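You operate a simulated robot arm through the tools that you are given. There is no shell and no other tool.

The job below is to be done with a simulated two-armed robot. You get a single attempt, and the scene is never put back.

TASK
Dust off the open breaker, snap its cover on and try the handle.
Fine: lock the carrier first; use the red brush and stand it back; throw the handle on, then off. What is to be rubbed or washed off counts as gone when no trace of it is left.

The check looks at the end state, three seconds after you hand in, the way a careful person would. Anything else that was tipped, shoved, dropped, spilled or broken makes it a failure. Lids that push on must go on centred and level and be pressed home; caps that screw on are set level and turned clockwise until they are tight.

THE ROBOT
Two 6-joint arms with fingered hands on one trunk that stands fixed in place. Base frame: the origin is at the foot of the trunk, x ahead of it, y to its left, z up. Readings come in m, rad, newtons and seconds.
The left shoulder is at [0.02, 0.157, 0.829], the right one opposite. With the tool pointing down near the work surface each hand reaches from about 0.28 to 0.82 m from the base axis, measured 20 degrees to its own side. Payload 4.1 kg a hand.
Tool frame (each hand has its own): the origin (TCP) lies between the finger pads and is the grasp point; the fingertips stand 0.033 m ahead of it; z points along the fingers, y is the line along which they close. The gripper opens to 0.112 m. The gripper's body begins 0.039 m behind the TCP. The gripper is a hand of 4 fingers: y runs from the thumb to the fingers, the wrist lies at [-0.016, -0.118, -0.2] in the tool frame, and closing takes about 1.5 s.
Orientation is that of the tool frame in the base frame, as a unit quaternion [x, y, z, w]. With the fingers straight down and the wrist toward the robot, the tool's x, y and z point along [0, 1, 0], [1, 0, 0] and [0, 0, -1] of the base frame.

THE INTERFACE
- The arms move only by the tool send_rows. It takes "left_rows", "right_rows" or both (then of equal length, played together; a hand with none holds still); each is a list that holds one entry, the list of rows, each a list of 6 numbers: the shift along the tool's x, y, z in mm, then the turn, a rotation vector about the tool's x, y, z in rad. In form: [[[tx, ty, tz, wx, wy, wz], ...]]. A call has 1 to 20 rows; each row is the pose to reach, as a shift and turn from the pose commanded when the call began, along the tool's axes at that moment. "left_gripper" and "right_gripper" are, for a hand that has rows, the finger opening in mm, from 0 to 112, set as the call begins (left out, the last holds). A row lasts 0.2 s, in which the tool goes at most 0.05 m and 0.15 rad; a call with a longer step from one row to the next is refused whole, and so is a gripper value outside its range. Where a pose cannot be reached the arm comes as near as it can. A force on the tool above 40 N (or 10 N above the force at the start of the call, whichever is more), or a blocked arm, ends the call early, and 0.2 s more pass. Each finger travels about 0.072 m/s and halts on what it meets, pressing with about 33 N; the grip force reading is that of the motor and also rises with nothing between the fingers. The clock runs only during rows and for 0.2 s after the last one: add rows that repeat a pose to give the fingers time. It gives the time, the measured TCP pose, the force on the tool (base axes), the opening and the grip force at its end, in the units of the frame above (readings bear some noise), with the torque about the TCP (base axes, N m) and any sound that the robot's microphone picked up, and new pictures: "views" is both (left out), scene, wrist or none (wrist: the cameras of the hands that moved).
- Cameras (640 x 400 px; columns grow to the right, rows downward): "scene" is now at [0.055, -0.0305, 1.4652]; the picture's right is [-0.31, -0.95, 0.00], its down [-0.52, 0.17, -0.83] and it looks along [0.79, -0.26, -0.55] (base axes); focal length 344 px, centre (320, 200). "left" rides on the left gripper at [-0.066, -0.089, -0.13] in its tool frame; the picture's right is [-0.79, -0.29, 0.54], its down [0.55, -0.71, 0.44] and it looks along [0.26, 0.64, 0.72] (tool axes); focal length 247 px, centre (320, 200). "right" rides on the right gripper at [0.066, -0.089, -0.13] in its tool frame; the picture's right is [-0.79, 0.29, -0.54], its down [-0.55, -0.71, 0.44] and it looks along [-0.26, 0.64, 0.72] (tool axes); focal length 247 px, centre (320, 200). There is no depth. A picture from a camera that has moved, and an enlarged one, comes with that camera's place and axes in the base frame and with its lens.
- finger_targets(index, middle, ring, thumb_bend, thumb_turn, hand): sets how far each is bent, from 0 (flat) to 100 (curled in); at 30 the hand is open as for a grip, at 70 the pads meet at the TCP. One left out holds its place. A second passes; each finger stops where it meets its share of the squeeze, and holds until it gets a number again. A gripper value or a shape takes the hand back. It gives what a move gives, with no picture; readings hold the bend of each and the force on the fingers (four entries, about 0 where the hand has none), thumb and palm. thumb_turn goes from beside the hand (0) to across from the fingers (100), as for a grip.
- preshape(shape, hand): the hand has 4 fingers and takes this shape, open, in about a second: jaw (thumb against the fingers, like two jaws); tri (thumb and two fingers); tip (a fingertip pinch); poke (one finger out to press); point (the index stretched); flat (the hand flat); cup (the hand cupped); fist (a fist). The gripper value then closes the fingers along that shape, each until it touches; the sizes above hold for jaw. It gives what a move gives, with no picture.
- pan_tilt(pan, tilt): turns the head with the scene camera to pan (to the left, within 1.501 rad either way) and tilt (down, from -0.506 to 1.204), counted from straight ahead of the robot. It gives what a move gives, and a new picture of the scene camera.
- zoom(camera, box): a new picture of the part [left, top, right, bottom] of that camera's present view, enlarged. The clock stands still meanwhile.
- sign_off(): hands the job in; it is judged then, once.

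Places have to be worked out from the pictures, the camera data and where the tool is seen. Open the grippers and draw the arms clear of the work before you hand the job in, unless the task says otherwise.

The tools are called after "Call:" as name(argument=value, ...) on one line, values as JSON. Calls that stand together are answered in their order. send_rows: Moves the arms, as the interface text tells. Its arguments: {"type":"object","properties":{"left_rows":{"type":"array","items":{"type":"array","items":{"type":"array","items":{"type":"number"}}}},"left_gripper":{"type":"number"},"right_rows":{"type":"array","items":{"type":"array","items":{"type":"array","items":{"type":"number"}}}},"right_gripper":{"type":"number"},"views":{"type":"string","enum":["both","scene","wrist","none"]}},"required":[]} The other tools are called the same way: preshape (shape, hand) gives the hand a shape; finger_targets (index, middle, ring, thumb_bend, thumb_turn, hand) moves the fingers one by one; pan_tilt (pan, tilt) turns the head that bears the scene camera; zoom (camera, box) takes an enlarged picture of a part of a camera's view; sign_off () hands the job in.

At the start:

```text
t: 0.0
left_ee_pos: [0.3209, 0.0139, 1.2519]
left_tool_rot: [0.826, 0.563, 0.0, 0.0]
left_force: [-0.1, -0.3, 0.2]
left_ft_torque: [0.01, -0.01, 0.02]
left_width: 0.1114
left_gripper_force: 0.1
left_shape: jaw
left_bend: [30.0, 30.0, 30.0, 30.0, 98.0]
left_finger forces: [0.0, 0.0, 0.0, 0.0, 0.0, 0.0]
right_ee_pos: [0.306, -0.3485, 1.2894]
right_tool_rot: [0.826, 0.564, 0.0, 0.0]
right_force: [1.0, 0.7, -0.2]
right_ft_torque: [-0.03, -0.01, -0.02]
right_width: 0.1115
right_gripper_force: 0.1
right_shape: jaw
right_bend: [30.0, 30.0, 30.0, 30.0, 98.0]
right_finger forces: [0.0, 0.0, 0.0, 0.1, 0.0, 0.0]
head pan, tilt: [-0.314, 0.583]
```

scene: 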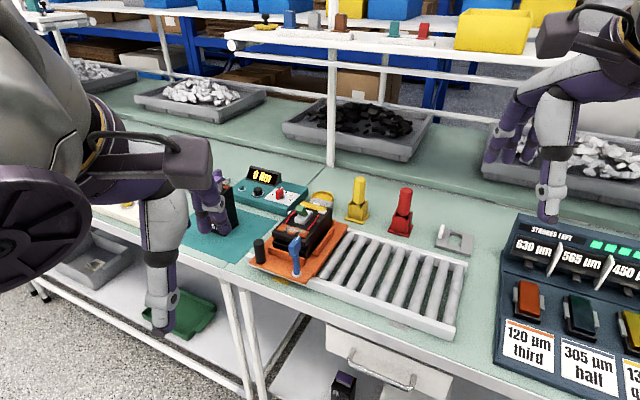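
right: 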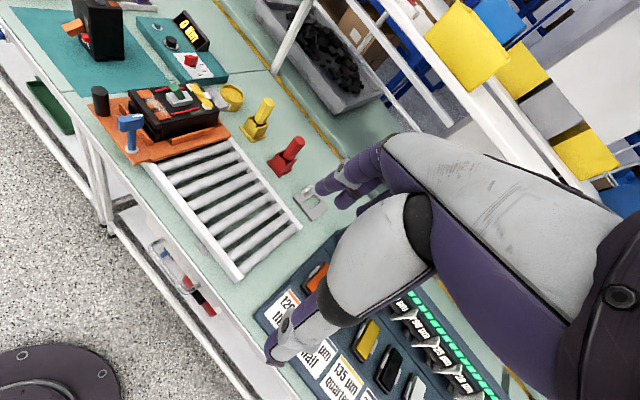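
left: 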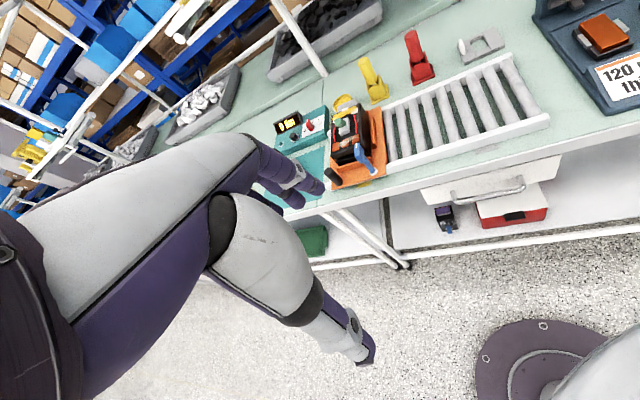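

The scene shows an orange carrier with an open breaker, red and yellow brushes, a roller track and a finished breaker on a teal mat. I'll zoom in for details before moving.

Call:
zoom(camera="scene", box=[220, 160, 360, 300])

Call:
zoom(camera="scene", box=[340, 160, 480, 260])

Call:
zoom(camera="right", box=[60, 0, 260, 180])

Call:
zoom(camera="left", box=[260, 80, 420, 200])

```text
2.86 times, centred on (290, 230) of scene
camera zoom: at [0.055, -0.0305, 1.4652], right [-0.31, -0.95, 0.0], down [-0.52, 0.17, -0.83], along [0.79, -0.26, -0.55], focal length 982 px, centre (406, 114)
```

zoom: 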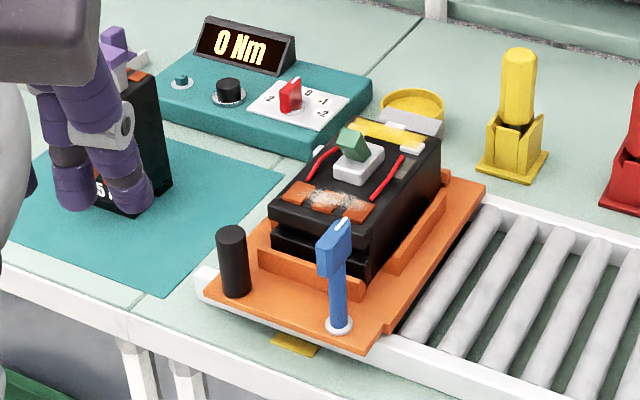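

```text
4.00 times, centred on (410, 210) of scene
camera zoom: at [0.055, -0.0305, 1.4652], right [-0.31, -0.95, 0.0], down [-0.52, 0.17, -0.83], along [0.79, -0.26, -0.55], focal length 1375 px, centre (-40, 160)
```

zoom: 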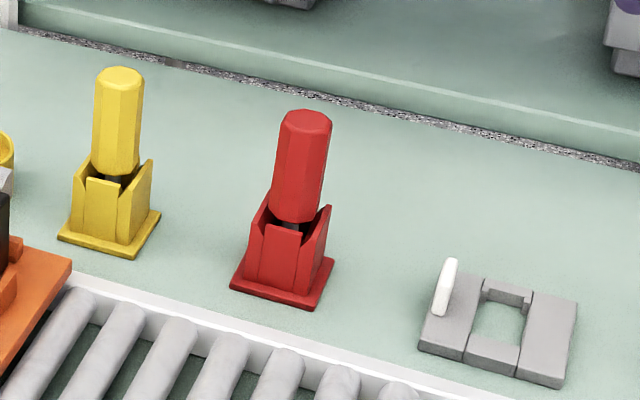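

```text
2.22 times, centred on (160, 90) of right
camera zoom: at [0.247, -0.2551, 1.4191], right [-0.02, -0.84, 0.54], down [-0.86, -0.26, -0.44], along [0.5, -0.47, -0.72], focal length 549 px, centre (676, 444)
```

zoom: 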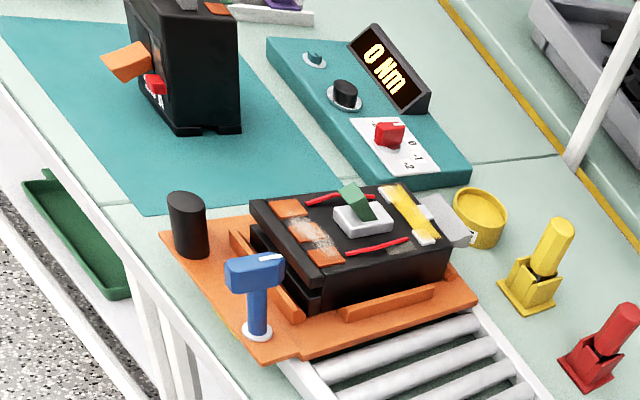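

```text
3.33 times, centred on (340, 140) of left
camera zoom: at [0.2147, -0.0139, 1.3816], right [-0.56, -0.63, -0.54], down [-0.46, 0.77, -0.44], along [0.69, 0.01, -0.72], focal length 823 px, centre (253, 400)
```

zoom: 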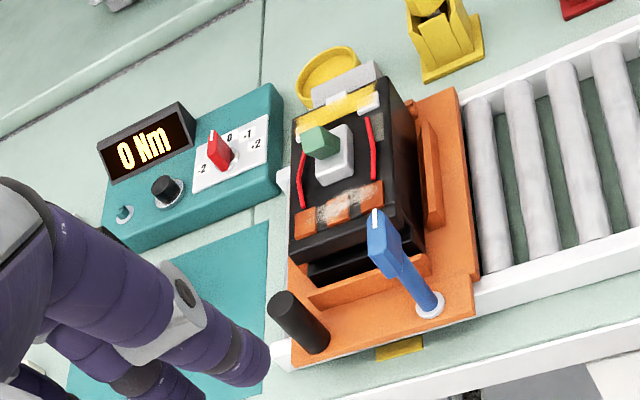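

I'll turn the head to survey the whole bench for the cover and other things.

Call:
pan_tilt(pan=0.1, tilt=0.75)

Call:
pan_tilt(pan=-0.75, tilt=0.75)

Call:
pan_tilt(pan=-0.2, tilt=0.85)

```text
t: 0.9
left_ee_pos: [0.3212, 0.0147, 1.2512]
left_tool_rot: [0.826, 0.563, 0.0, 0.0]
left_force: [-0.2, -0.2, -0.7]
left_ft_torque: [0.0, 0.03, -0.01]
left_width: 0.1115
left_gripper_force: 0.2
left_shape: jaw
left_bend: [30.0, 30.0, 30.0, 30.0, 98.0]
left_finger forces: [0.0, 0.0, 0.0, 0.1, 0.0, 0.0]
right_ee_pos: [0.3066, -0.3482, 1.2892]
right_tool_rot: [0.826, 0.564, 0.0, 0.001]
right_force: [-1.0, 0.0, 0.5]
right_ft_torque: [0.03, -0.01, 0.04]
right_width: 0.1116
right_gripper_force: 0.1
right_shape: jaw
right_bend: [30.0, 30.0, 30.0, 30.0, 98.0]
right_finger forces: [0.1, 0.1, 0.1, 0.0, 0.0, 0.0]
head pan, tilt: [0.099, 0.75]
```

scene: 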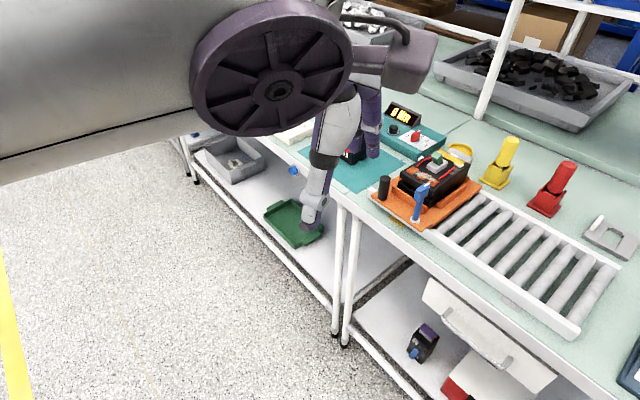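

```text
t: 2.0
left_ee_pos: [0.3203, 0.0145, 1.2507]
left_tool_rot: [0.826, 0.564, 0.0, 0.0]
left_force: [0.3, -0.1, -0.1]
left_ft_torque: [-0.01, 0.0, 0.02]
left_width: 0.1115
left_gripper_force: 0.1
left_shape: jaw
left_bend: [30.0, 30.0, 30.0, 30.0, 98.0]
left_finger forces: [0.0, 0.1, 0.0, 0.0, 0.1, 0.1]
right_ee_pos: [0.307, -0.3485, 1.2881]
right_tool_rot: [0.826, 0.564, 0.0, 0.0]
right_force: [0.2, 0.7, -0.1]
right_ft_torque: [-0.01, -0.01, 0.02]
right_width: 0.1115
right_gripper_force: 0.1
right_shape: jaw
right_bend: [30.0, 30.0, 30.0, 30.0, 98.0]
right_finger forces: [0.0, 0.0, 0.0, 0.1, 0.0, 0.0]
head pan, tilt: [-0.75, 0.75]
```

scene: 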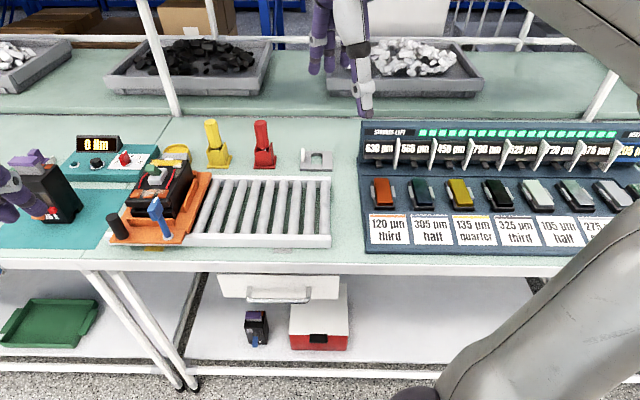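

```text
t: 3.0
left_ee_pos: [0.3218, 0.0143, 1.2515]
left_tool_rot: [0.826, 0.564, 0.001, 0.0]
left_force: [-0.1, 0.3, 0.0]
left_ft_torque: [0.02, 0.0, 0.02]
left_width: 0.1115
left_gripper_force: 0.1
left_shape: jaw
left_bend: [30.0, 30.0, 30.0, 30.0, 98.0]
left_finger forces: [0.0, 0.1, 0.0, 0.0, 0.0, 0.0]
right_ee_pos: [0.3069, -0.3486, 1.2894]
right_tool_rot: [0.826, 0.563, 0.0, 0.001]
right_force: [-0.5, -0.5, 0.0]
right_ft_torque: [-0.04, 0.01, -0.02]
right_width: 0.1117
right_gripper_force: 0.0
right_shape: jaw
right_bend: [30.0, 30.0, 30.0, 30.0, 98.0]
right_finger forces: [0.1, 0.0, 0.0, 0.0, 0.0, 0.0]
head pan, tilt: [-0.201, 0.85]
```

scene: 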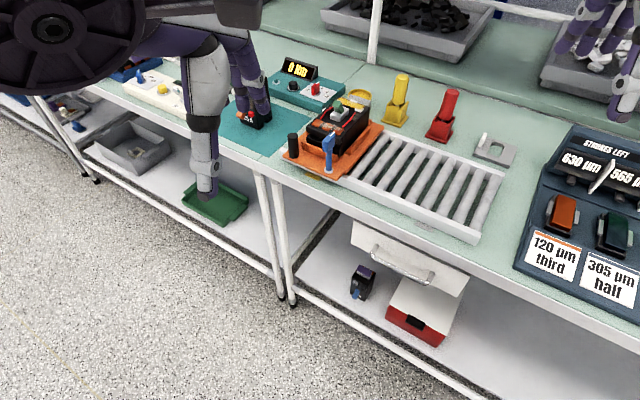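

I'll look at the left part of the bench and, from the better angle, zoom in on the carrier and grey part.

Call:
pan_tilt(pan=0.5, tilt=0.6)

Call:
pan_tilt(pan=-0.6, tilt=0.75)

Call:
zoom(camera="scene", box=[120, 100, 280, 240])

Call:
zoom(camera="scene", box=[220, 100, 380, 200])

```text
t: 4.1
left_ee_pos: [0.3209, 0.014, 1.2517]
left_tool_rot: [0.826, 0.563, 0.0, -0.001]
left_force: [0.7, -0.1, -0.1]
left_ft_torque: [0.02, 0.0, -0.01]
left_width: 0.1116
left_gripper_force: 0.0
left_shape: jaw
left_bend: [30.0, 30.0, 30.0, 30.0, 98.0]
left_finger forces: [0.0, 0.1, 0.0, 0.0, 0.0, 0.0]
right_ee_pos: [0.3071, -0.3484, 1.2896]
right_tool_rot: [0.827, 0.563, 0.0, -0.001]
right_force: [0.3, -0.9, -1.1]
right_ft_torque: [-0.01, -0.01, 0.01]
right_width: 0.1117
right_gripper_force: 0.1
right_shape: jaw
right_bend: [30.0, 30.0, 30.0, 30.0, 98.0]
right_finger forces: [0.0, 0.0, 0.1, 0.1, 0.0, 0.0]
head pan, tilt: [0.499, 0.6]
```

scene: 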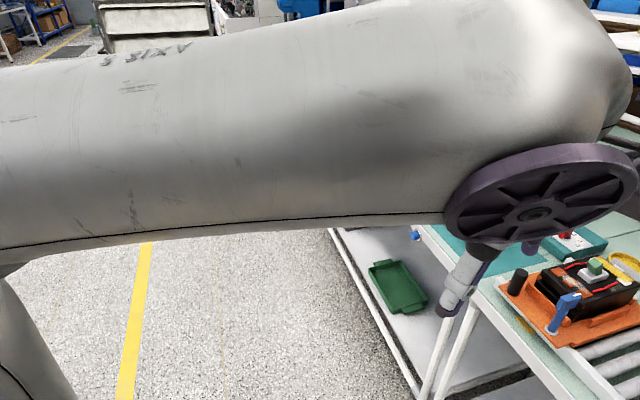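

```text
t: 5.4
left_ee_pos: [0.3214, 0.014, 1.2512]
left_tool_rot: [0.826, 0.564, -0.001, 0.001]
left_force: [0.2, -0.5, 0.0]
left_ft_torque: [-0.02, -0.01, -0.03]
left_width: 0.1118
left_gripper_force: 0.1
left_shape: jaw
left_bend: [30.0, 30.0, 30.0, 30.0, 98.0]
left_finger forces: [0.0, 0.0, 0.1, 0.0, 0.0, 0.0]
right_ee_pos: [0.3058, -0.3484, 1.289]
right_tool_rot: [0.826, 0.564, 0.0, 0.001]
right_force: [0.4, -0.4, -0.9]
right_ft_torque: [-0.02, -0.03, 0.0]
right_width: 0.1118
right_gripper_force: 0.0
right_shape: jaw
right_bend: [30.0, 30.0, 30.0, 30.0, 98.0]
right_finger forces: [0.0, 0.0, 0.0, 0.0, 0.0, 0.1]
head pan, tilt: [-0.6, 0.75]
```

scene: 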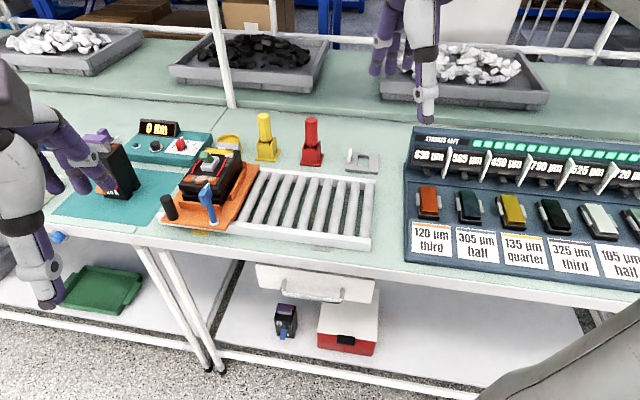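

```text
2.86 times, centred on (200, 170) of scene
camera zoom: at [0.0389, -0.0499, 1.4509], right [-0.56, -0.83, 0.0], down [-0.56, 0.38, -0.73], along [0.6, -0.41, -0.68], focal length 982 px, centre (663, 286)
```

zoom: 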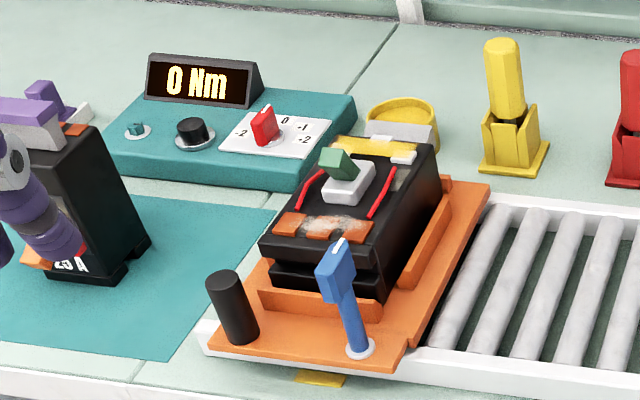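

```text
4.00 times, centred on (300, 150) of scene
camera zoom: at [0.0389, -0.0499, 1.4509], right [-0.56, -0.83, 0.0], down [-0.56, 0.38, -0.73], along [0.6, -0.41, -0.68], focal length 1375 px, centre (400, 400)
```

zoom: 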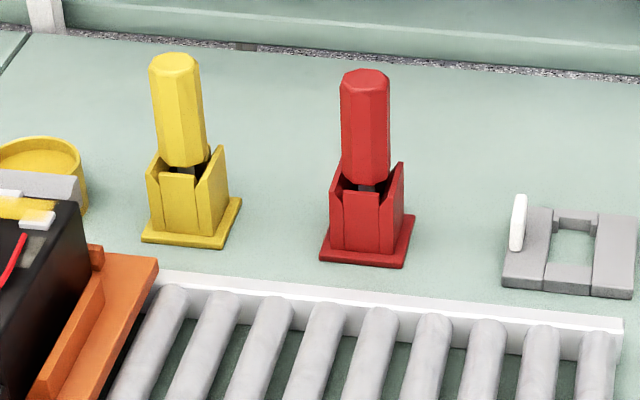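

Rough triangulation puts the table top near z≈0.90, with the red brush near (0.67,-0.46). I'll zoom the wrist camera on the grey part to see whether it is the cover, and on the "strokes" board.

Call:
zoom(camera="right", box=[240, 120, 360, 220])

Call:
zoom(camera="scene", box=[140, 130, 280, 240])

Call:
zoom(camera="left", box=[380, 20, 560, 130])

Call:
zoom(camera="right", box=[80, 70, 240, 170])

```text
4.00 times, centred on (300, 170) of right
camera zoom: at [0.2469, -0.2551, 1.4191], right [-0.02, -0.84, 0.54], down [-0.86, -0.26, -0.44], along [0.5, -0.47, -0.72], focal length 988 px, centre (400, 320)
```

zoom: 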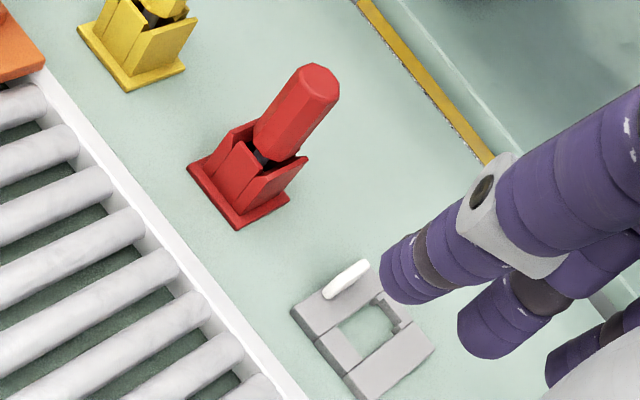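

```text
3.64 times, centred on (210, 185) of scene
camera zoom: at [0.0389, -0.0499, 1.4509], right [-0.56, -0.83, 0.0], down [-0.56, 0.38, -0.73], along [0.6, -0.41, -0.68], focal length 1250 px, centre (720, 254)
```

zoom: 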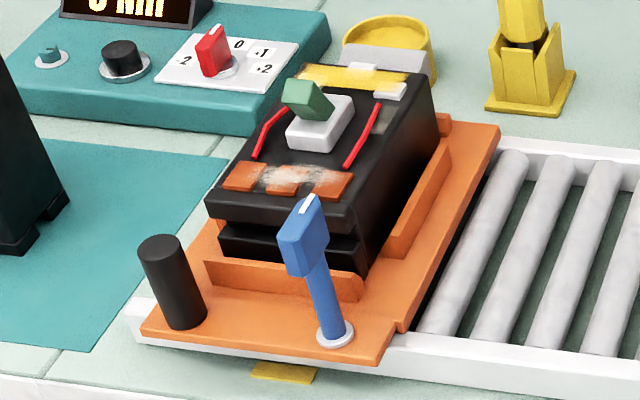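

```text
3.56 times, centred on (470, 75) of left
camera zoom: at [0.2147, -0.0139, 1.3816], right [-0.56, -0.63, -0.54], down [-0.46, 0.77, -0.44], along [0.69, 0.01, -0.72], focal length 878 px, centre (-213, 644)
```

zoom: 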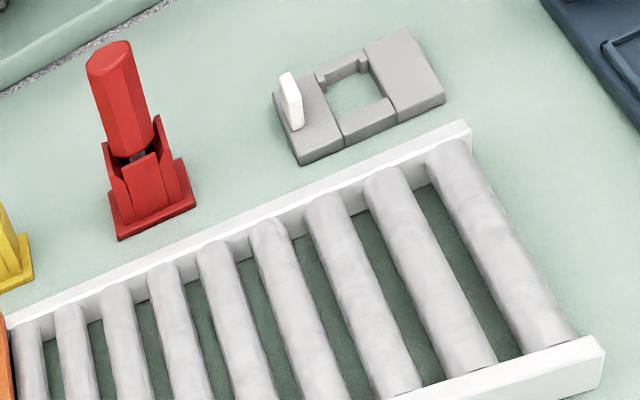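

```text
4.00 times, centred on (160, 120) of right
camera zoom: at [0.2469, -0.2551, 1.4191], right [-0.02, -0.84, 0.54], down [-0.86, -0.26, -0.44], along [0.5, -0.47, -0.72], focal length 988 px, centre (960, 520)
```

zoom: 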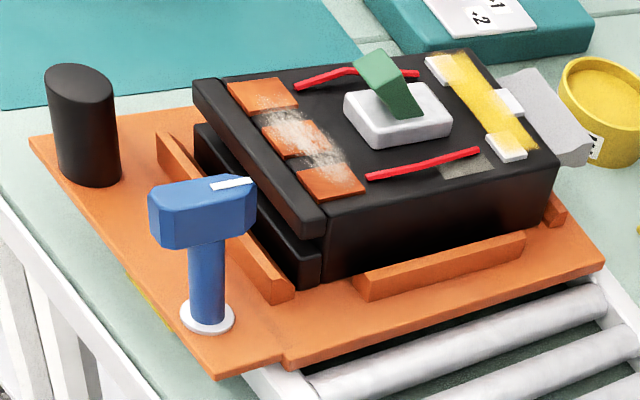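

The grey frame by the red brush looks like the cover, and the blue T-lever on the carrier is probably its lock. I'll bring the left hand's camera closer over the carrier to inspect lever, dust and snap features.

Call:
send_rows(left_rows=[[[-6, 25, 17, 0, 0, 0], [-12, 50, 34, 0, 0, 0], [-18, 75, 51, 0, 0, 0], [-24, 100, 68, 0, 0, 0], [-30, 125, 85, 0, 0, 0], [-36, 150, 102, 0, 0, 0], [-42, 175, 119, 0, 0, 0], [-48, 200, 130, 0, 0, 0]]], views="both")

```text
t: 7.2
left_ee_pos: [0.4902, -0.1014, 1.1224]
left_tool_rot: [0.826, 0.563, 0.0, 0.0]
left_force: [0.0, 0.9, 0.7]
left_ft_torque: [0.01, 0.0, 0.0]
left_width: 0.1117
left_gripper_force: 0.1
left_shape: jaw
left_bend: [30.0, 30.0, 30.0, 30.0, 98.0]
left_finger forces: [0.0, 0.0, 0.0, 0.0, 0.1, 0.0]
right_ee_pos: [0.3055, -0.3481, 1.2898]
right_tool_rot: [0.826, 0.563, 0.0, 0.0]
right_force: [-0.8, 0.5, -0.2]
right_ft_torque: [0.0, -0.02, 0.02]
right_width: 0.1116
right_gripper_force: 0.1
right_shape: jaw
right_bend: [30.0, 30.0, 30.0, 30.0, 98.0]
right_finger forces: [0.0, 0.1, 0.1, 0.1, 0.0, 0.1]
head pan, tilt: [-0.6, 0.75]
camera left: at [0.3843, -0.1303, 1.2514], right [-0.56, -0.63, -0.54], down [-0.46, 0.77, -0.44], along [0.69, 0.0, -0.72], focal length 247 px, centre (320, 200)
```

scene: 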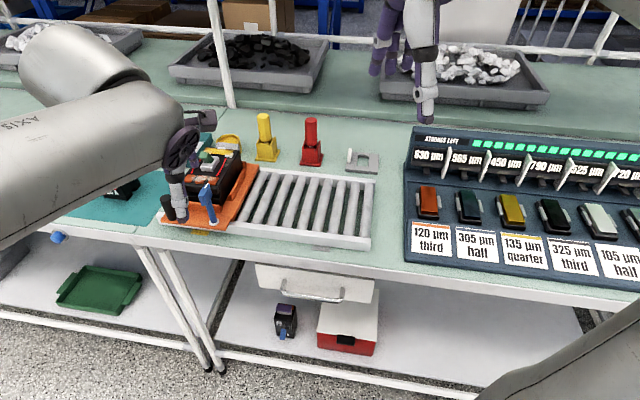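
left: 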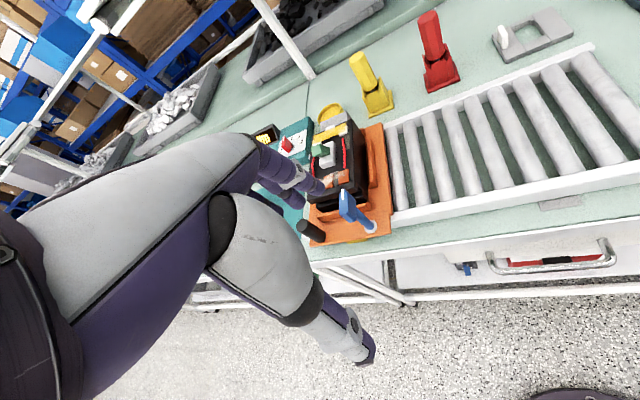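

The left camera is closer; I'll zoom on the carrier and the cover from here.

Call:
zoom(camera="left", box=[290, 90, 410, 250])

Call:
zoom(camera="left", box=[470, 0, 590, 80])

Call:
zoom(camera="scene", box=[155, 130, 265, 240])

```text
2.50 times, centred on (350, 170) of left
camera zoom: at [0.3843, -0.1303, 1.2514], right [-0.56, -0.63, -0.54], down [-0.46, 0.77, -0.44], along [0.69, 0.0, -0.72], focal length 617 px, centre (245, 275)
```

zoom: 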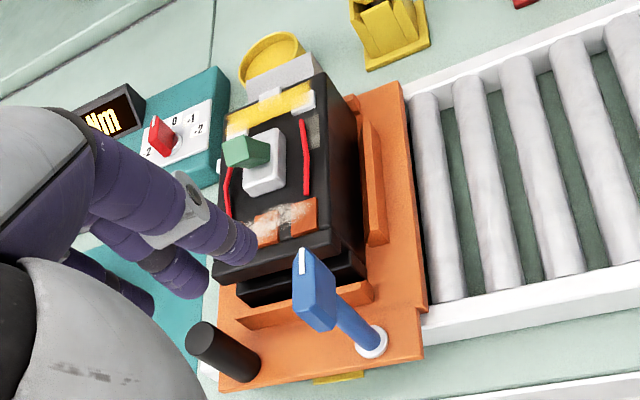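

```text
5.00 times, centred on (530, 40) of left
camera zoom: at [0.3843, -0.1303, 1.2514], right [-0.56, -0.63, -0.54], down [-0.46, 0.77, -0.44], along [0.69, 0.0, -0.72], focal length 1235 px, centre (-730, 1000)
```

zoom: 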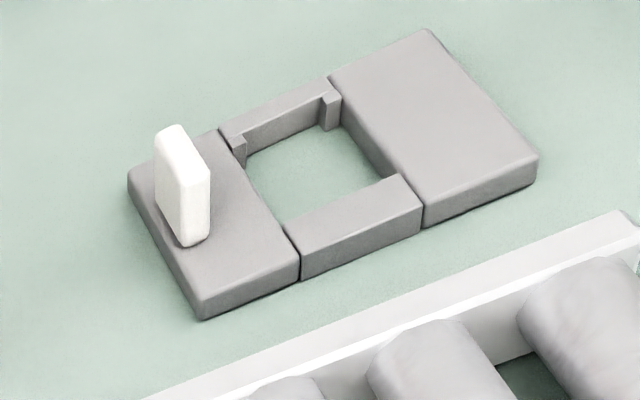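

```text
3.64 times, centred on (210, 185) of scene
camera zoom: at [0.0385, -0.0496, 1.4509], right [-0.56, -0.83, 0.0], down [-0.56, 0.39, -0.73], along [0.6, -0.41, -0.68], focal length 1250 px, centre (720, 254)
```

zoom: 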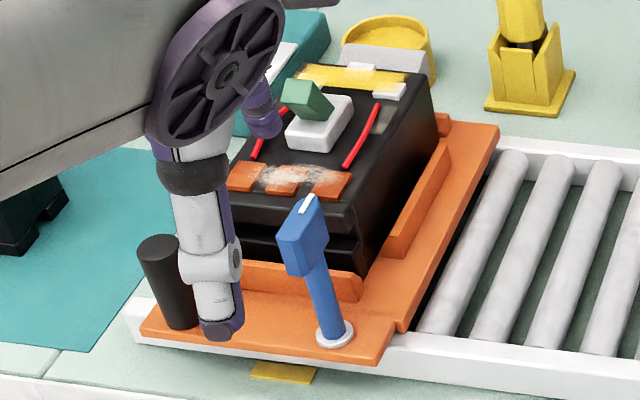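

The cover is the grey frame with a window and a white tab; the dust is a whitish patch on the orange contacts. I'll retract the left arm first, out of the right arm's way.

Call:
send_rows(left_rows=[[[23, -29, -8, 0, 0, 0], [46, -58, -16, 0, 0, 0], [69, -88, -24, 0, 0, 0], [92, -117, -32, 0, 0, 0], [115, -147, -40, 0, 0, 0], [138, -176, -48, 0, 0, 0], [161, -205, -56, 0, 0, 0], [184, -235, -64, 0, 0, 0], [207, -264, -72, 0, 0, 0], [229, -293, -80, 0, 0, 0]]], views="none")

Call:
send_rows(right_rows=[[[35, 16, 21, 0, 0, 0.038], [71, 33, 42, 0, 0, 0.076], [106, 49, 63, 0, 0, 0.114], [141, 65, 84, 0, 0, 0.152], [177, 82, 105, 0, 0, 0.19], [212, 98, 125, 0, 0, 0.227], [248, 115, 146, 0, 0, 0.265], [283, 131, 167, 0, 0, 0.303], [318, 147, 188, 0, 0, 0.341], [354, 164, 209, 0, 0, 0.379]]], views="both")

```text
t: 9.4
left_ee_pos: [0.3025, 0.2165, 1.2005]
left_tool_rot: [0.827, 0.563, 0.0, 0.0]
left_force: [1.0, -0.4, -0.3]
left_ft_torque: [0.0, 0.0, -0.05]
left_width: 0.1117
left_gripper_force: 0.0
left_shape: jaw
left_bend: [30.0, 30.0, 30.0, 30.0, 98.0]
left_finger forces: [0.0, 0.0, 0.1, 0.0, 0.1, 0.0]
right_ee_pos: [0.3063, -0.3486, 1.2888]
right_tool_rot: [0.826, 0.564, 0.0, 0.0]
right_force: [0.3, -1.1, 0.2]
right_ft_torque: [0.01, 0.05, 0.0]
right_width: 0.1115
right_gripper_force: 0.1
right_shape: jaw
right_bend: [30.0, 30.0, 30.0, 30.0, 98.0]
right_finger forces: [0.1, 0.0, 0.1, 0.0, 0.1, 0.1]
head pan, tilt: [-0.6, 0.75]
```

```text
t: 11.6
left_ee_pos: [0.3009, 0.2168, 1.2027]
left_tool_rot: [0.826, 0.564, 0.0, 0.001]
left_force: [-0.2, 0.2, 0.9]
left_ft_torque: [-0.02, -0.06, 0.01]
left_width: 0.1118
left_gripper_force: 0.1
left_shape: jaw
left_bend: [30.0, 30.0, 30.0, 30.0, 98.0]
left_finger forces: [0.0, 0.0, 0.0, 0.1, 0.0, 0.0]
right_ee_pos: [0.5879, -0.0775, 1.0773]
right_tool_rot: [0.918, 0.397, 0.001, 0.0]
right_force: [-0.1, -1.1, 0.0]
right_ft_torque: [0.02, -0.02, 0.04]
right_width: 0.1116
right_gripper_force: 0.2
right_shape: jaw
right_bend: [30.0, 30.0, 30.0, 30.0, 98.0]
right_finger forces: [0.1, 0.0, 0.0, 0.0, 0.1, 0.1]
head pan, tilt: [-0.6, 0.75]
camera right: at [0.5687, 0.0303, 1.2081], right [-0.33, -0.77, 0.54], down [-0.9, 0.08, -0.44], along [0.29, -0.63, -0.72], focal length 247 px, centre (320, 200)
```

scene: 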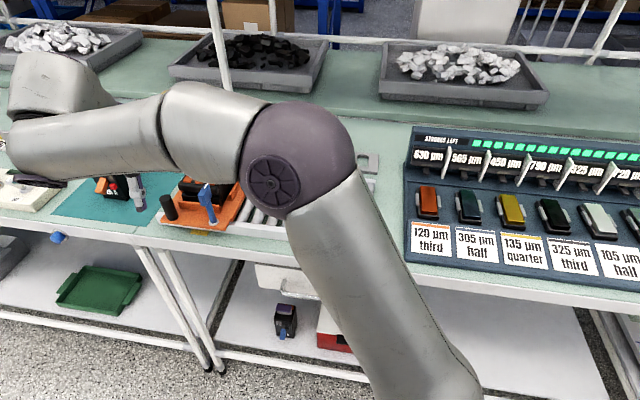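
right: 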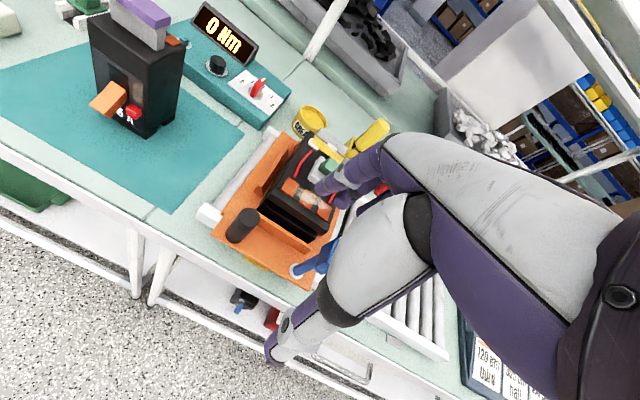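

The right camera is now near the carrier's left end; I'll zoom on the breaker and the yellow mark.

Call:
zoom(camera="right", box=[190, 90, 390, 300])

Call:
zoom(camera="right", box=[60, 0, 240, 150])

Call:
zoom(camera="scene", box=[90, 160, 250, 250])

```text
1.90 times, centred on (290, 195) of right
camera zoom: at [0.5687, 0.0303, 1.2081], right [-0.33, -0.77, 0.54], down [-0.9, 0.08, -0.44], along [0.29, -0.63, -0.72], focal length 470 px, centre (377, 210)
```

zoom: 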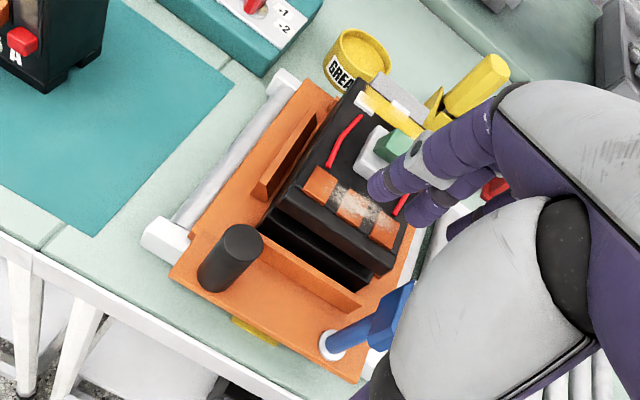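

```text
2.67 times, centred on (150, 75) of right
camera zoom: at [0.5687, 0.0303, 1.2081], right [-0.33, -0.77, 0.54], down [-0.9, 0.08, -0.44], along [0.29, -0.63, -0.72], focal length 659 px, centre (773, 533)
```

zoom: 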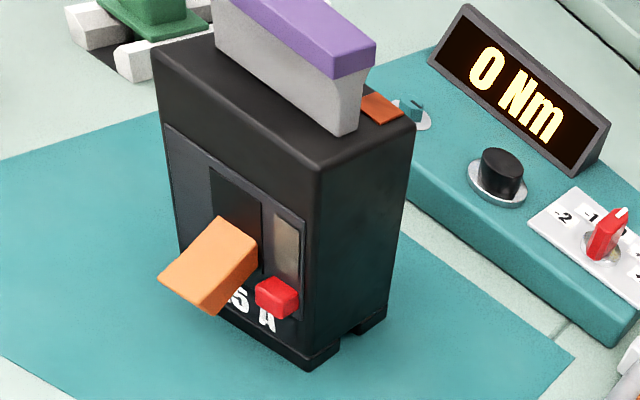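

```text
4.00 times, centred on (170, 205) of scene
camera zoom: at [0.0383, -0.0504, 1.4509], right [-0.57, -0.82, 0.0], down [-0.56, 0.39, -0.73], along [0.6, -0.41, -0.68], focal length 1375 px, centre (920, 180)
```

zoom: 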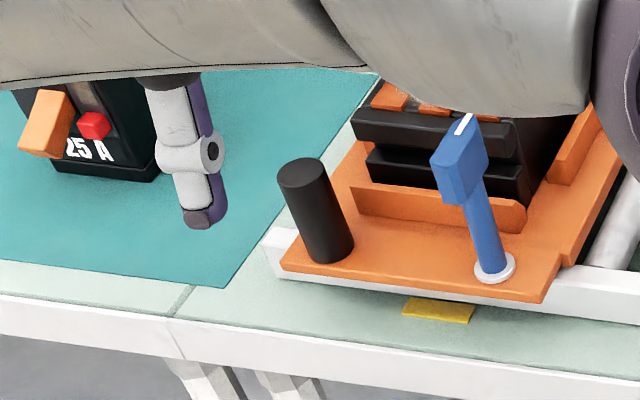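

There's a grease tin behind the breaker to avoid, and a yellow station mark at the carrier's middle. I'll shift the right hand to the right so its camera looks down on the breaker top unobstructed.

Call:
send_rows(right_rows=[[[-26, 27, -5, 0, 0, 0], [-52, 54, -5, 0, 0, 0], [-78, 82, -5, 0, 0, 0], [-104, 109, -5, 0, 0, 0], [-129, 136, 0, 0, 0, 0], [-129, 136, 15, 0, 0, 0]]], views="wrist")

Call:
zoom(camera="right", box=[60, 80, 300, 280])

```text
t: 13.0
left_ee_pos: [0.3013, 0.2173, 1.2014]
left_tool_rot: [0.826, 0.563, 0.0, 0.0]
left_force: [-0.2, 0.6, -0.3]
left_ft_torque: [-0.01, -0.01, 0.01]
left_width: 0.1118
left_gripper_force: 0.1
left_shape: jaw
left_bend: [30.0, 30.0, 30.0, 30.0, 98.0]
left_finger forces: [0.1, 0.0, 0.1, 0.0, 0.0, 0.0]
right_ee_pos: [0.5995, -0.2679, 1.0636]
right_tool_rot: [0.917, 0.398, 0.001, 0.0]
right_force: [0.4, 0.4, 1.2]
right_ft_torque: [0.02, -0.01, 0.02]
right_width: 0.1118
right_gripper_force: 0.1
right_shape: jaw
right_bend: [30.0, 30.0, 30.0, 30.0, 98.0]
right_finger forces: [0.1, 0.0, 0.0, 0.1, 0.0, 0.0]
head pan, tilt: [-0.6, 0.75]
camera right: at [0.5793, -0.1585, 1.1952], right [-0.33, -0.77, 0.54], down [-0.9, 0.08, -0.44], along [0.29, -0.63, -0.72], focal length 247 px, centre (320, 200)
```

right: 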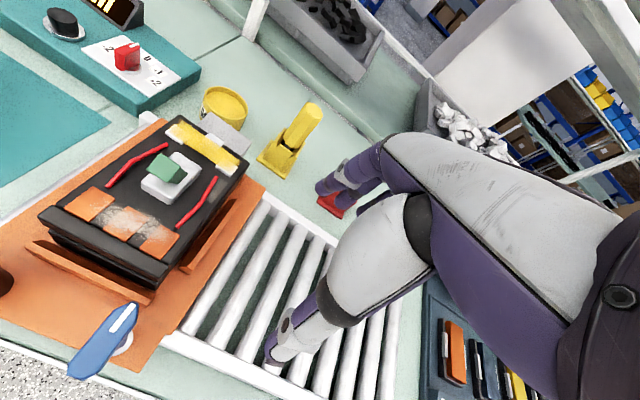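

```text
2.00 times, centred on (180, 180) of right
camera zoom: at [0.5793, -0.1585, 1.1952], right [-0.33, -0.77, 0.54], down [-0.9, 0.08, -0.44], along [0.29, -0.63, -0.72], focal length 494 px, centre (600, 240)
```

zoom: 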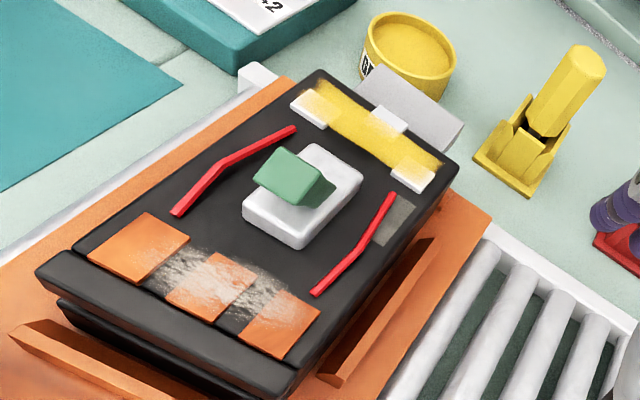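

The dust covers the middle/right copper contacts; the yellow smear at the far end is grease that must stay untouched. I'll zoom further on the details.

Call:
zoom(camera="right", box=[80, 160, 200, 260])

Call:
zoom(camera="right", box=[140, 100, 260, 200])

Call:
zoom(camera="right", box=[0, 260, 180, 400])

```text
4.00 times, centred on (140, 210) of right
camera zoom: at [0.5793, -0.1585, 1.1952], right [-0.33, -0.77, 0.54], down [-0.9, 0.08, -0.44], along [0.29, -0.63, -0.72], focal length 988 px, centre (1040, 160)
```

zoom: 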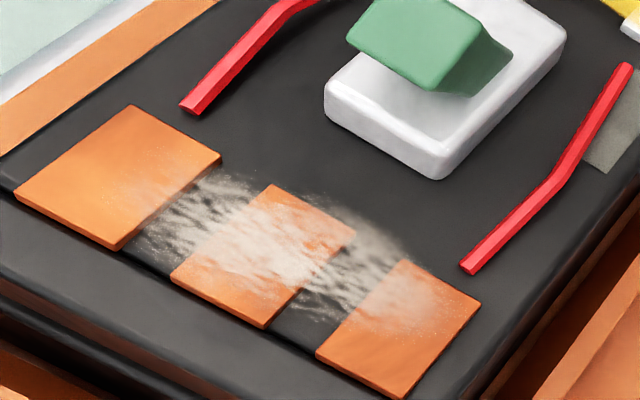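

```text
4.00 times, centred on (200, 150) of right
camera zoom: at [0.5793, -0.1585, 1.1952], right [-0.33, -0.77, 0.54], down [-0.9, 0.08, -0.44], along [0.29, -0.63, -0.72], focal length 988 px, centre (800, 400)
```

zoom: 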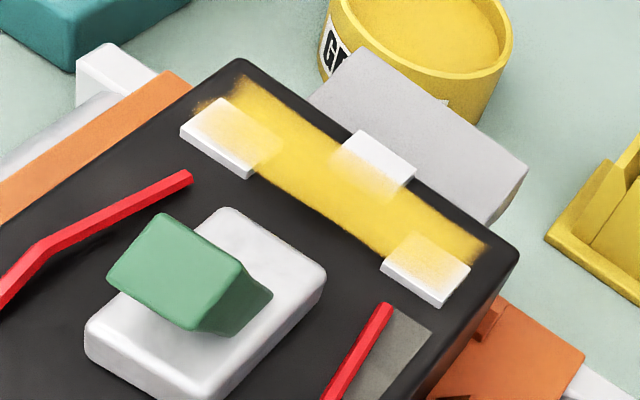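

```text
2.86 times, centred on (90, 330) of right
camera zoom: at [0.5793, -0.1585, 1.1952], right [-0.33, -0.77, 0.54], down [-0.9, 0.08, -0.44], along [0.29, -0.63, -0.72], focal length 706 px, centre (977, -171)
```

zoom: 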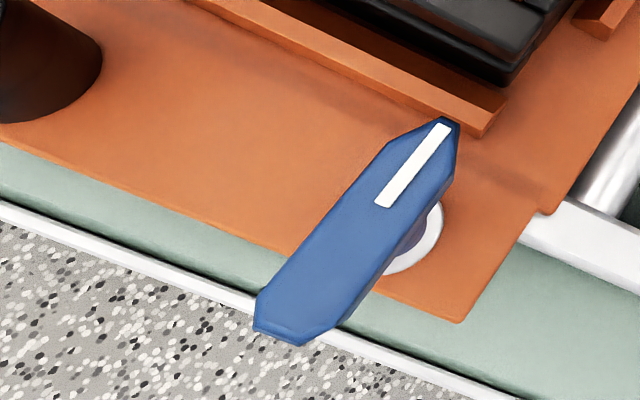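

Directly below the camera I measure the lever head centre near (0.588,-0.146), post axis ≈(0.5875,-0.148), top z≈1.006, pointer facing the breaker. I'll move above it and turn the hand so the fingers close across the bar.

Call:
send_rows(right_rows=[[[7, -8, -20, 0, 0, -0.128], [14, -15, -21, 0, 0, -0.256], [20, -23, -21, 0, 0, -0.384], [27, -30, -21, 0, 0, -0.512], [33, -38, -21, 0, 0, -0.64], [40, -45, -21, 0, 0, -0.768], [46, -53, -21, 0, 0, -0.896], [53, -60, -21, 0, 0, -1.024], [60, -68, -21, 0, 0, -1.152], [66, -76, -21, 0, 0, -1.28], [73, -83, -21, 0, 0, -1.408], [79, -91, -21, 0, 0, -1.536]]], views="both")

```text
t: 15.6
left_ee_pos: [0.3014, 0.2163, 1.2019]
left_tool_rot: [0.826, 0.563, 0.0, 0.001]
left_force: [-0.8, -1.6, -0.4]
left_ft_torque: [0.01, -0.01, 0.01]
left_width: 0.1118
left_gripper_force: 0.0
left_shape: jaw
left_bend: [30.0, 30.0, 30.0, 30.0, 98.0]
left_finger forces: [0.0, 0.0, 0.0, 0.1, 0.1, 0.1]
right_ee_pos: [0.5842, -0.1467, 1.0862]
right_tool_rot: [0.383, 0.924, 0.0, 0.0]
right_force: [0.1, -0.6, 0.3]
right_ft_torque: [-0.02, 0.02, 0.03]
right_width: 0.1119
right_gripper_force: 0.0
right_shape: jaw
right_bend: [30.0, 30.0, 30.0, 30.0, 98.0]
right_finger forces: [0.0, 0.1, 0.0, 0.0, 0.0, 0.0]
head pan, tilt: [-0.6, 0.75]
camera right: at [0.476, -0.163, 1.2159], right [0.76, -0.36, 0.54], down [-0.11, -0.89, -0.44], along [0.64, 0.27, -0.72], focal length 247 px, centre (320, 200)
```

scene: 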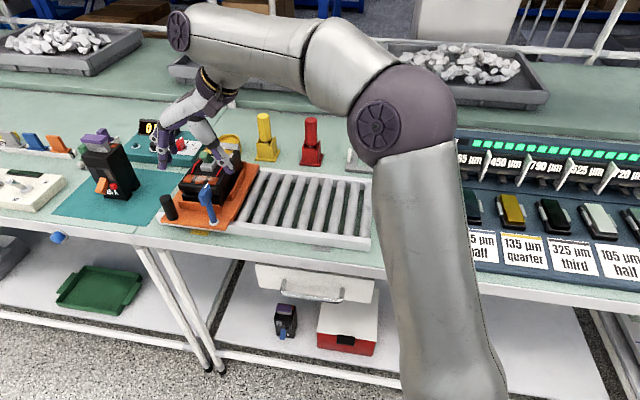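
right: 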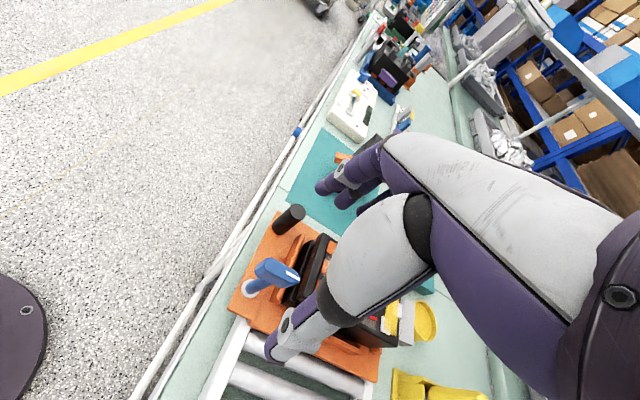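

The hand is turned; I'll zoom the wrist view to check the lever's place relative to the hand.

Call:
zoom(camera="right", box=[220, 180, 360, 320])

Call:
zoom(camera="scene", box=[140, 110, 280, 240])

```text
2.86 times, centred on (290, 250) of right
camera zoom: at [0.476, -0.163, 1.2159], right [0.76, -0.36, 0.54], down [-0.11, -0.89, -0.44], along [0.64, 0.27, -0.72], focal length 706 px, centre (406, 57)
```

zoom: 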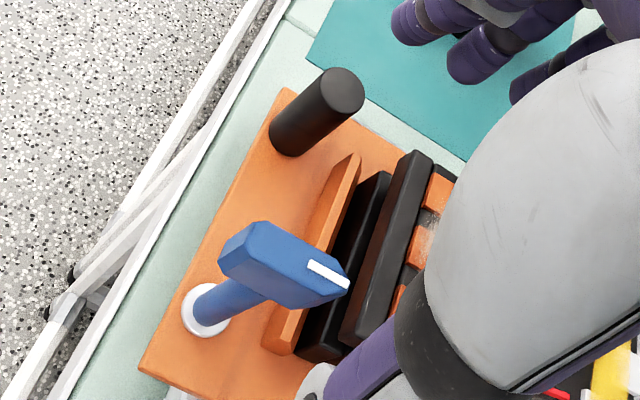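

```text
3.08 times, centred on (210, 175) of scene
camera zoom: at [0.0387, -0.05, 1.4509], right [-0.56, -0.83, 0.0], down [-0.56, 0.39, -0.73], along [0.6, -0.41, -0.68], focal length 1058 px, centre (658, 277)
```

zoom: 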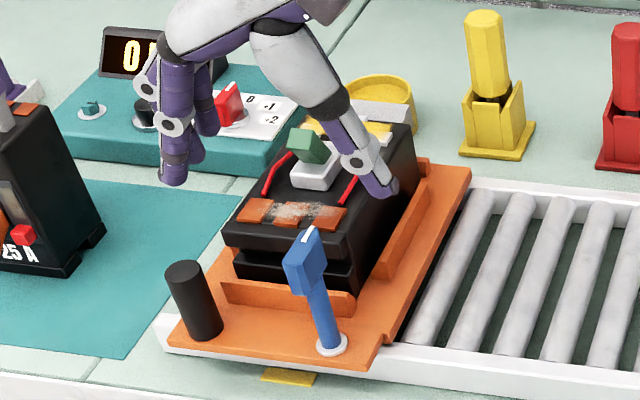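

Triangulating, the lever head top is z≈0.998 and the axis ≈(0.587,-0.1485). I'll narrow the fingers to 70 mm and lower around the bar to z≈0.985.

Call:
send_rows(right_rows=[[[-3, 1, 0, 0, 0, 0], [-3, 1, 0, 0, 0, 0], [-3, 1, 0, 0, 0, 0], [-3, 1, 25, 0, 0, 0], [-3, 1, 50, 0, 0, 0], [-3, 1, 75, 0, 0, 0], [-3, 1, 90, 0, 0, 0], [-3, 1, 101, 0, 0, 0]]], right_gripper=70, views="both")

Call:
zoom(camera="right", box=[220, 180, 420, 340])

Call:
zoom(camera="scene", box=[140, 130, 280, 240])

```text
t: 17.4
left_ee_pos: [0.3015, 0.216, 1.2018]
left_tool_rot: [0.826, 0.563, 0.0, 0.0]
left_force: [0.2, -0.2, 0.5]
left_ft_torque: [-0.01, -0.03, 0.02]
left_width: 0.1117
left_gripper_force: 0.0
left_shape: jaw
left_bend: [30.0, 30.0, 30.0, 30.0, 98.0]
left_finger forces: [0.0, 0.1, 0.0, 0.1, 0.0, 0.0]
right_ee_pos: [0.5897, -0.1475, 0.9845]
right_tool_rot: [0.384, 0.923, 0.001, 0.0]
right_force: [0.2, -0.1, -0.4]
right_ft_torque: [0.0, -0.01, 0.01]
right_width: 0.0702
right_gripper_force: 0.1
right_shape: jaw
right_bend: [75.0, 39.0, 36.0, 64.0, 100.0]
right_finger forces: [0.0, 0.0, 0.1, 0.0, 0.1, 0.1]
head pan, tilt: [-0.6, 0.75]
camera right: at [0.4799, -0.1642, 1.1147], right [0.76, -0.36, 0.54], down [-0.11, -0.89, -0.44], along [0.64, 0.27, -0.72], focal length 247 px, centre (320, 200)
```

scene: 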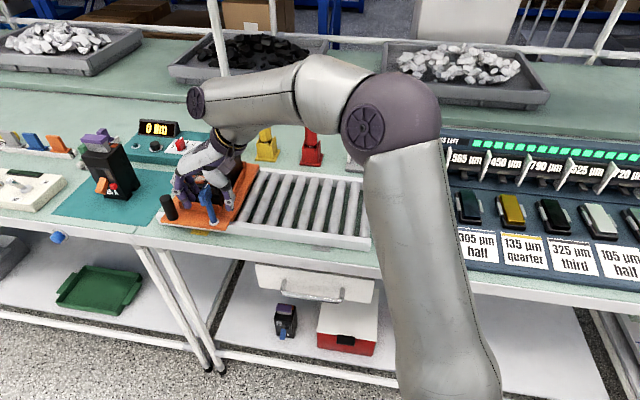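
right: 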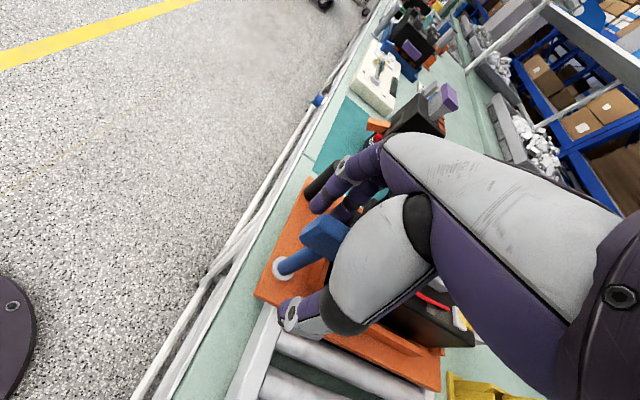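

```text
2.50 times, centred on (320, 260) of right
camera zoom: at [0.4799, -0.1642, 1.1147], right [0.76, -0.36, 0.54], down [-0.11, -0.89, -0.44], along [0.64, 0.27, -0.72], focal length 617 px, centre (320, 50)
```

zoom: 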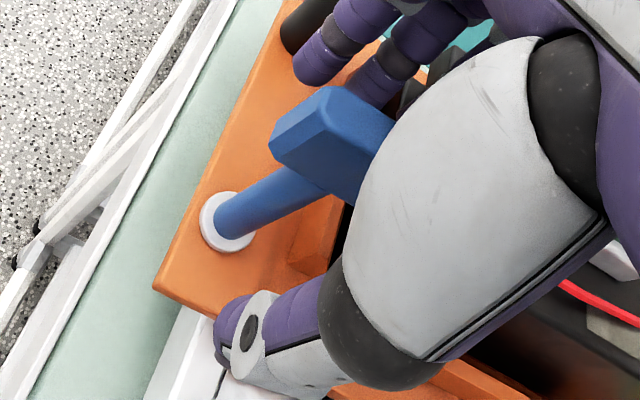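

```text
3.64 times, centred on (210, 185) of scene
camera zoom: at [0.0388, -0.0499, 1.4509], right [-0.56, -0.83, 0.0], down [-0.56, 0.39, -0.73], along [0.6, -0.41, -0.68], focal length 1250 px, centre (720, 254)
```

zoom: 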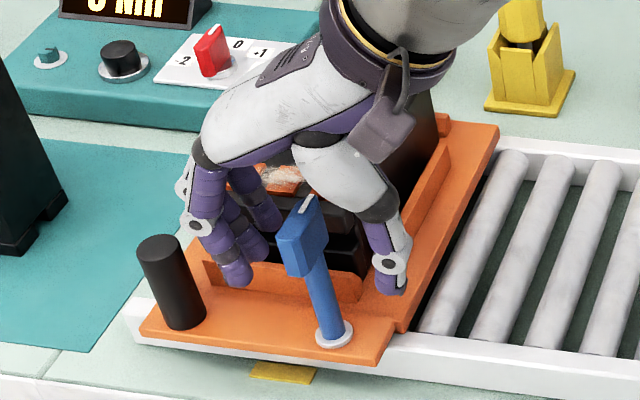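

The index and thumb bend readings look odd; I'll hold a moment to re-read before closing.

Call:
send_rows(right_rows=[[[0, 0, 0, 0, 0, 0], [0, 0, 0, 0, 0, 0]]], views="none")

Call:
zoom(camera="scene", box=[165, 140, 245, 220])

```text
t: 18.0
left_ee_pos: [0.3009, 0.2161, 1.2008]
left_tool_rot: [0.826, 0.563, 0.0, 0.0]
left_force: [0.0, -0.1, 0.7]
left_ft_torque: [0.03, -0.01, 0.02]
left_width: 0.1118
left_gripper_force: 0.1
left_shape: jaw
left_bend: [30.0, 30.0, 30.0, 30.0, 98.0]
left_finger forces: [0.1, 0.1, 0.0, 0.1, 0.2, 0.0]
right_ee_pos: [0.5884, -0.1471, 0.985]
right_tool_rot: [0.383, 0.924, 0.0, 0.0]
right_force: [-0.3, -0.1, -0.3]
right_ft_torque: [0.02, 0.0, 0.03]
right_width: 0.0704
right_gripper_force: 0.1
right_shape: jaw
right_bend: [75.0, 39.0, 36.0, 64.0, 100.0]
right_finger forces: [0.1, 0.1, 0.0, 0.0, 0.0, 0.0]
head pan, tilt: [-0.6, 0.75]
```

```text
5.00 times, centred on (205, 180) of scene
camera zoom: at [0.0389, -0.0499, 1.4509], right [-0.56, -0.83, 0.0], down [-0.56, 0.39, -0.73], along [0.6, -0.41, -0.68], focal length 1719 px, centre (895, 300)
```

zoom: 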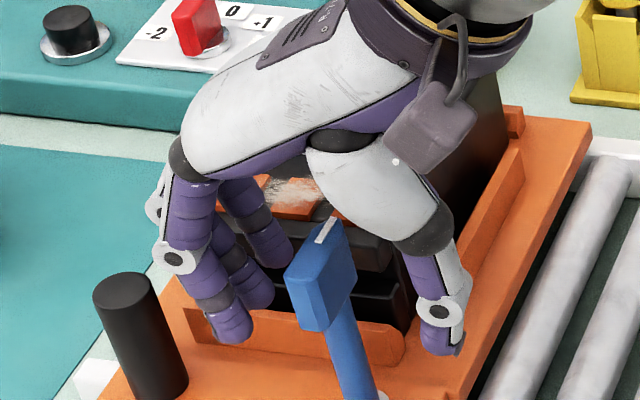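

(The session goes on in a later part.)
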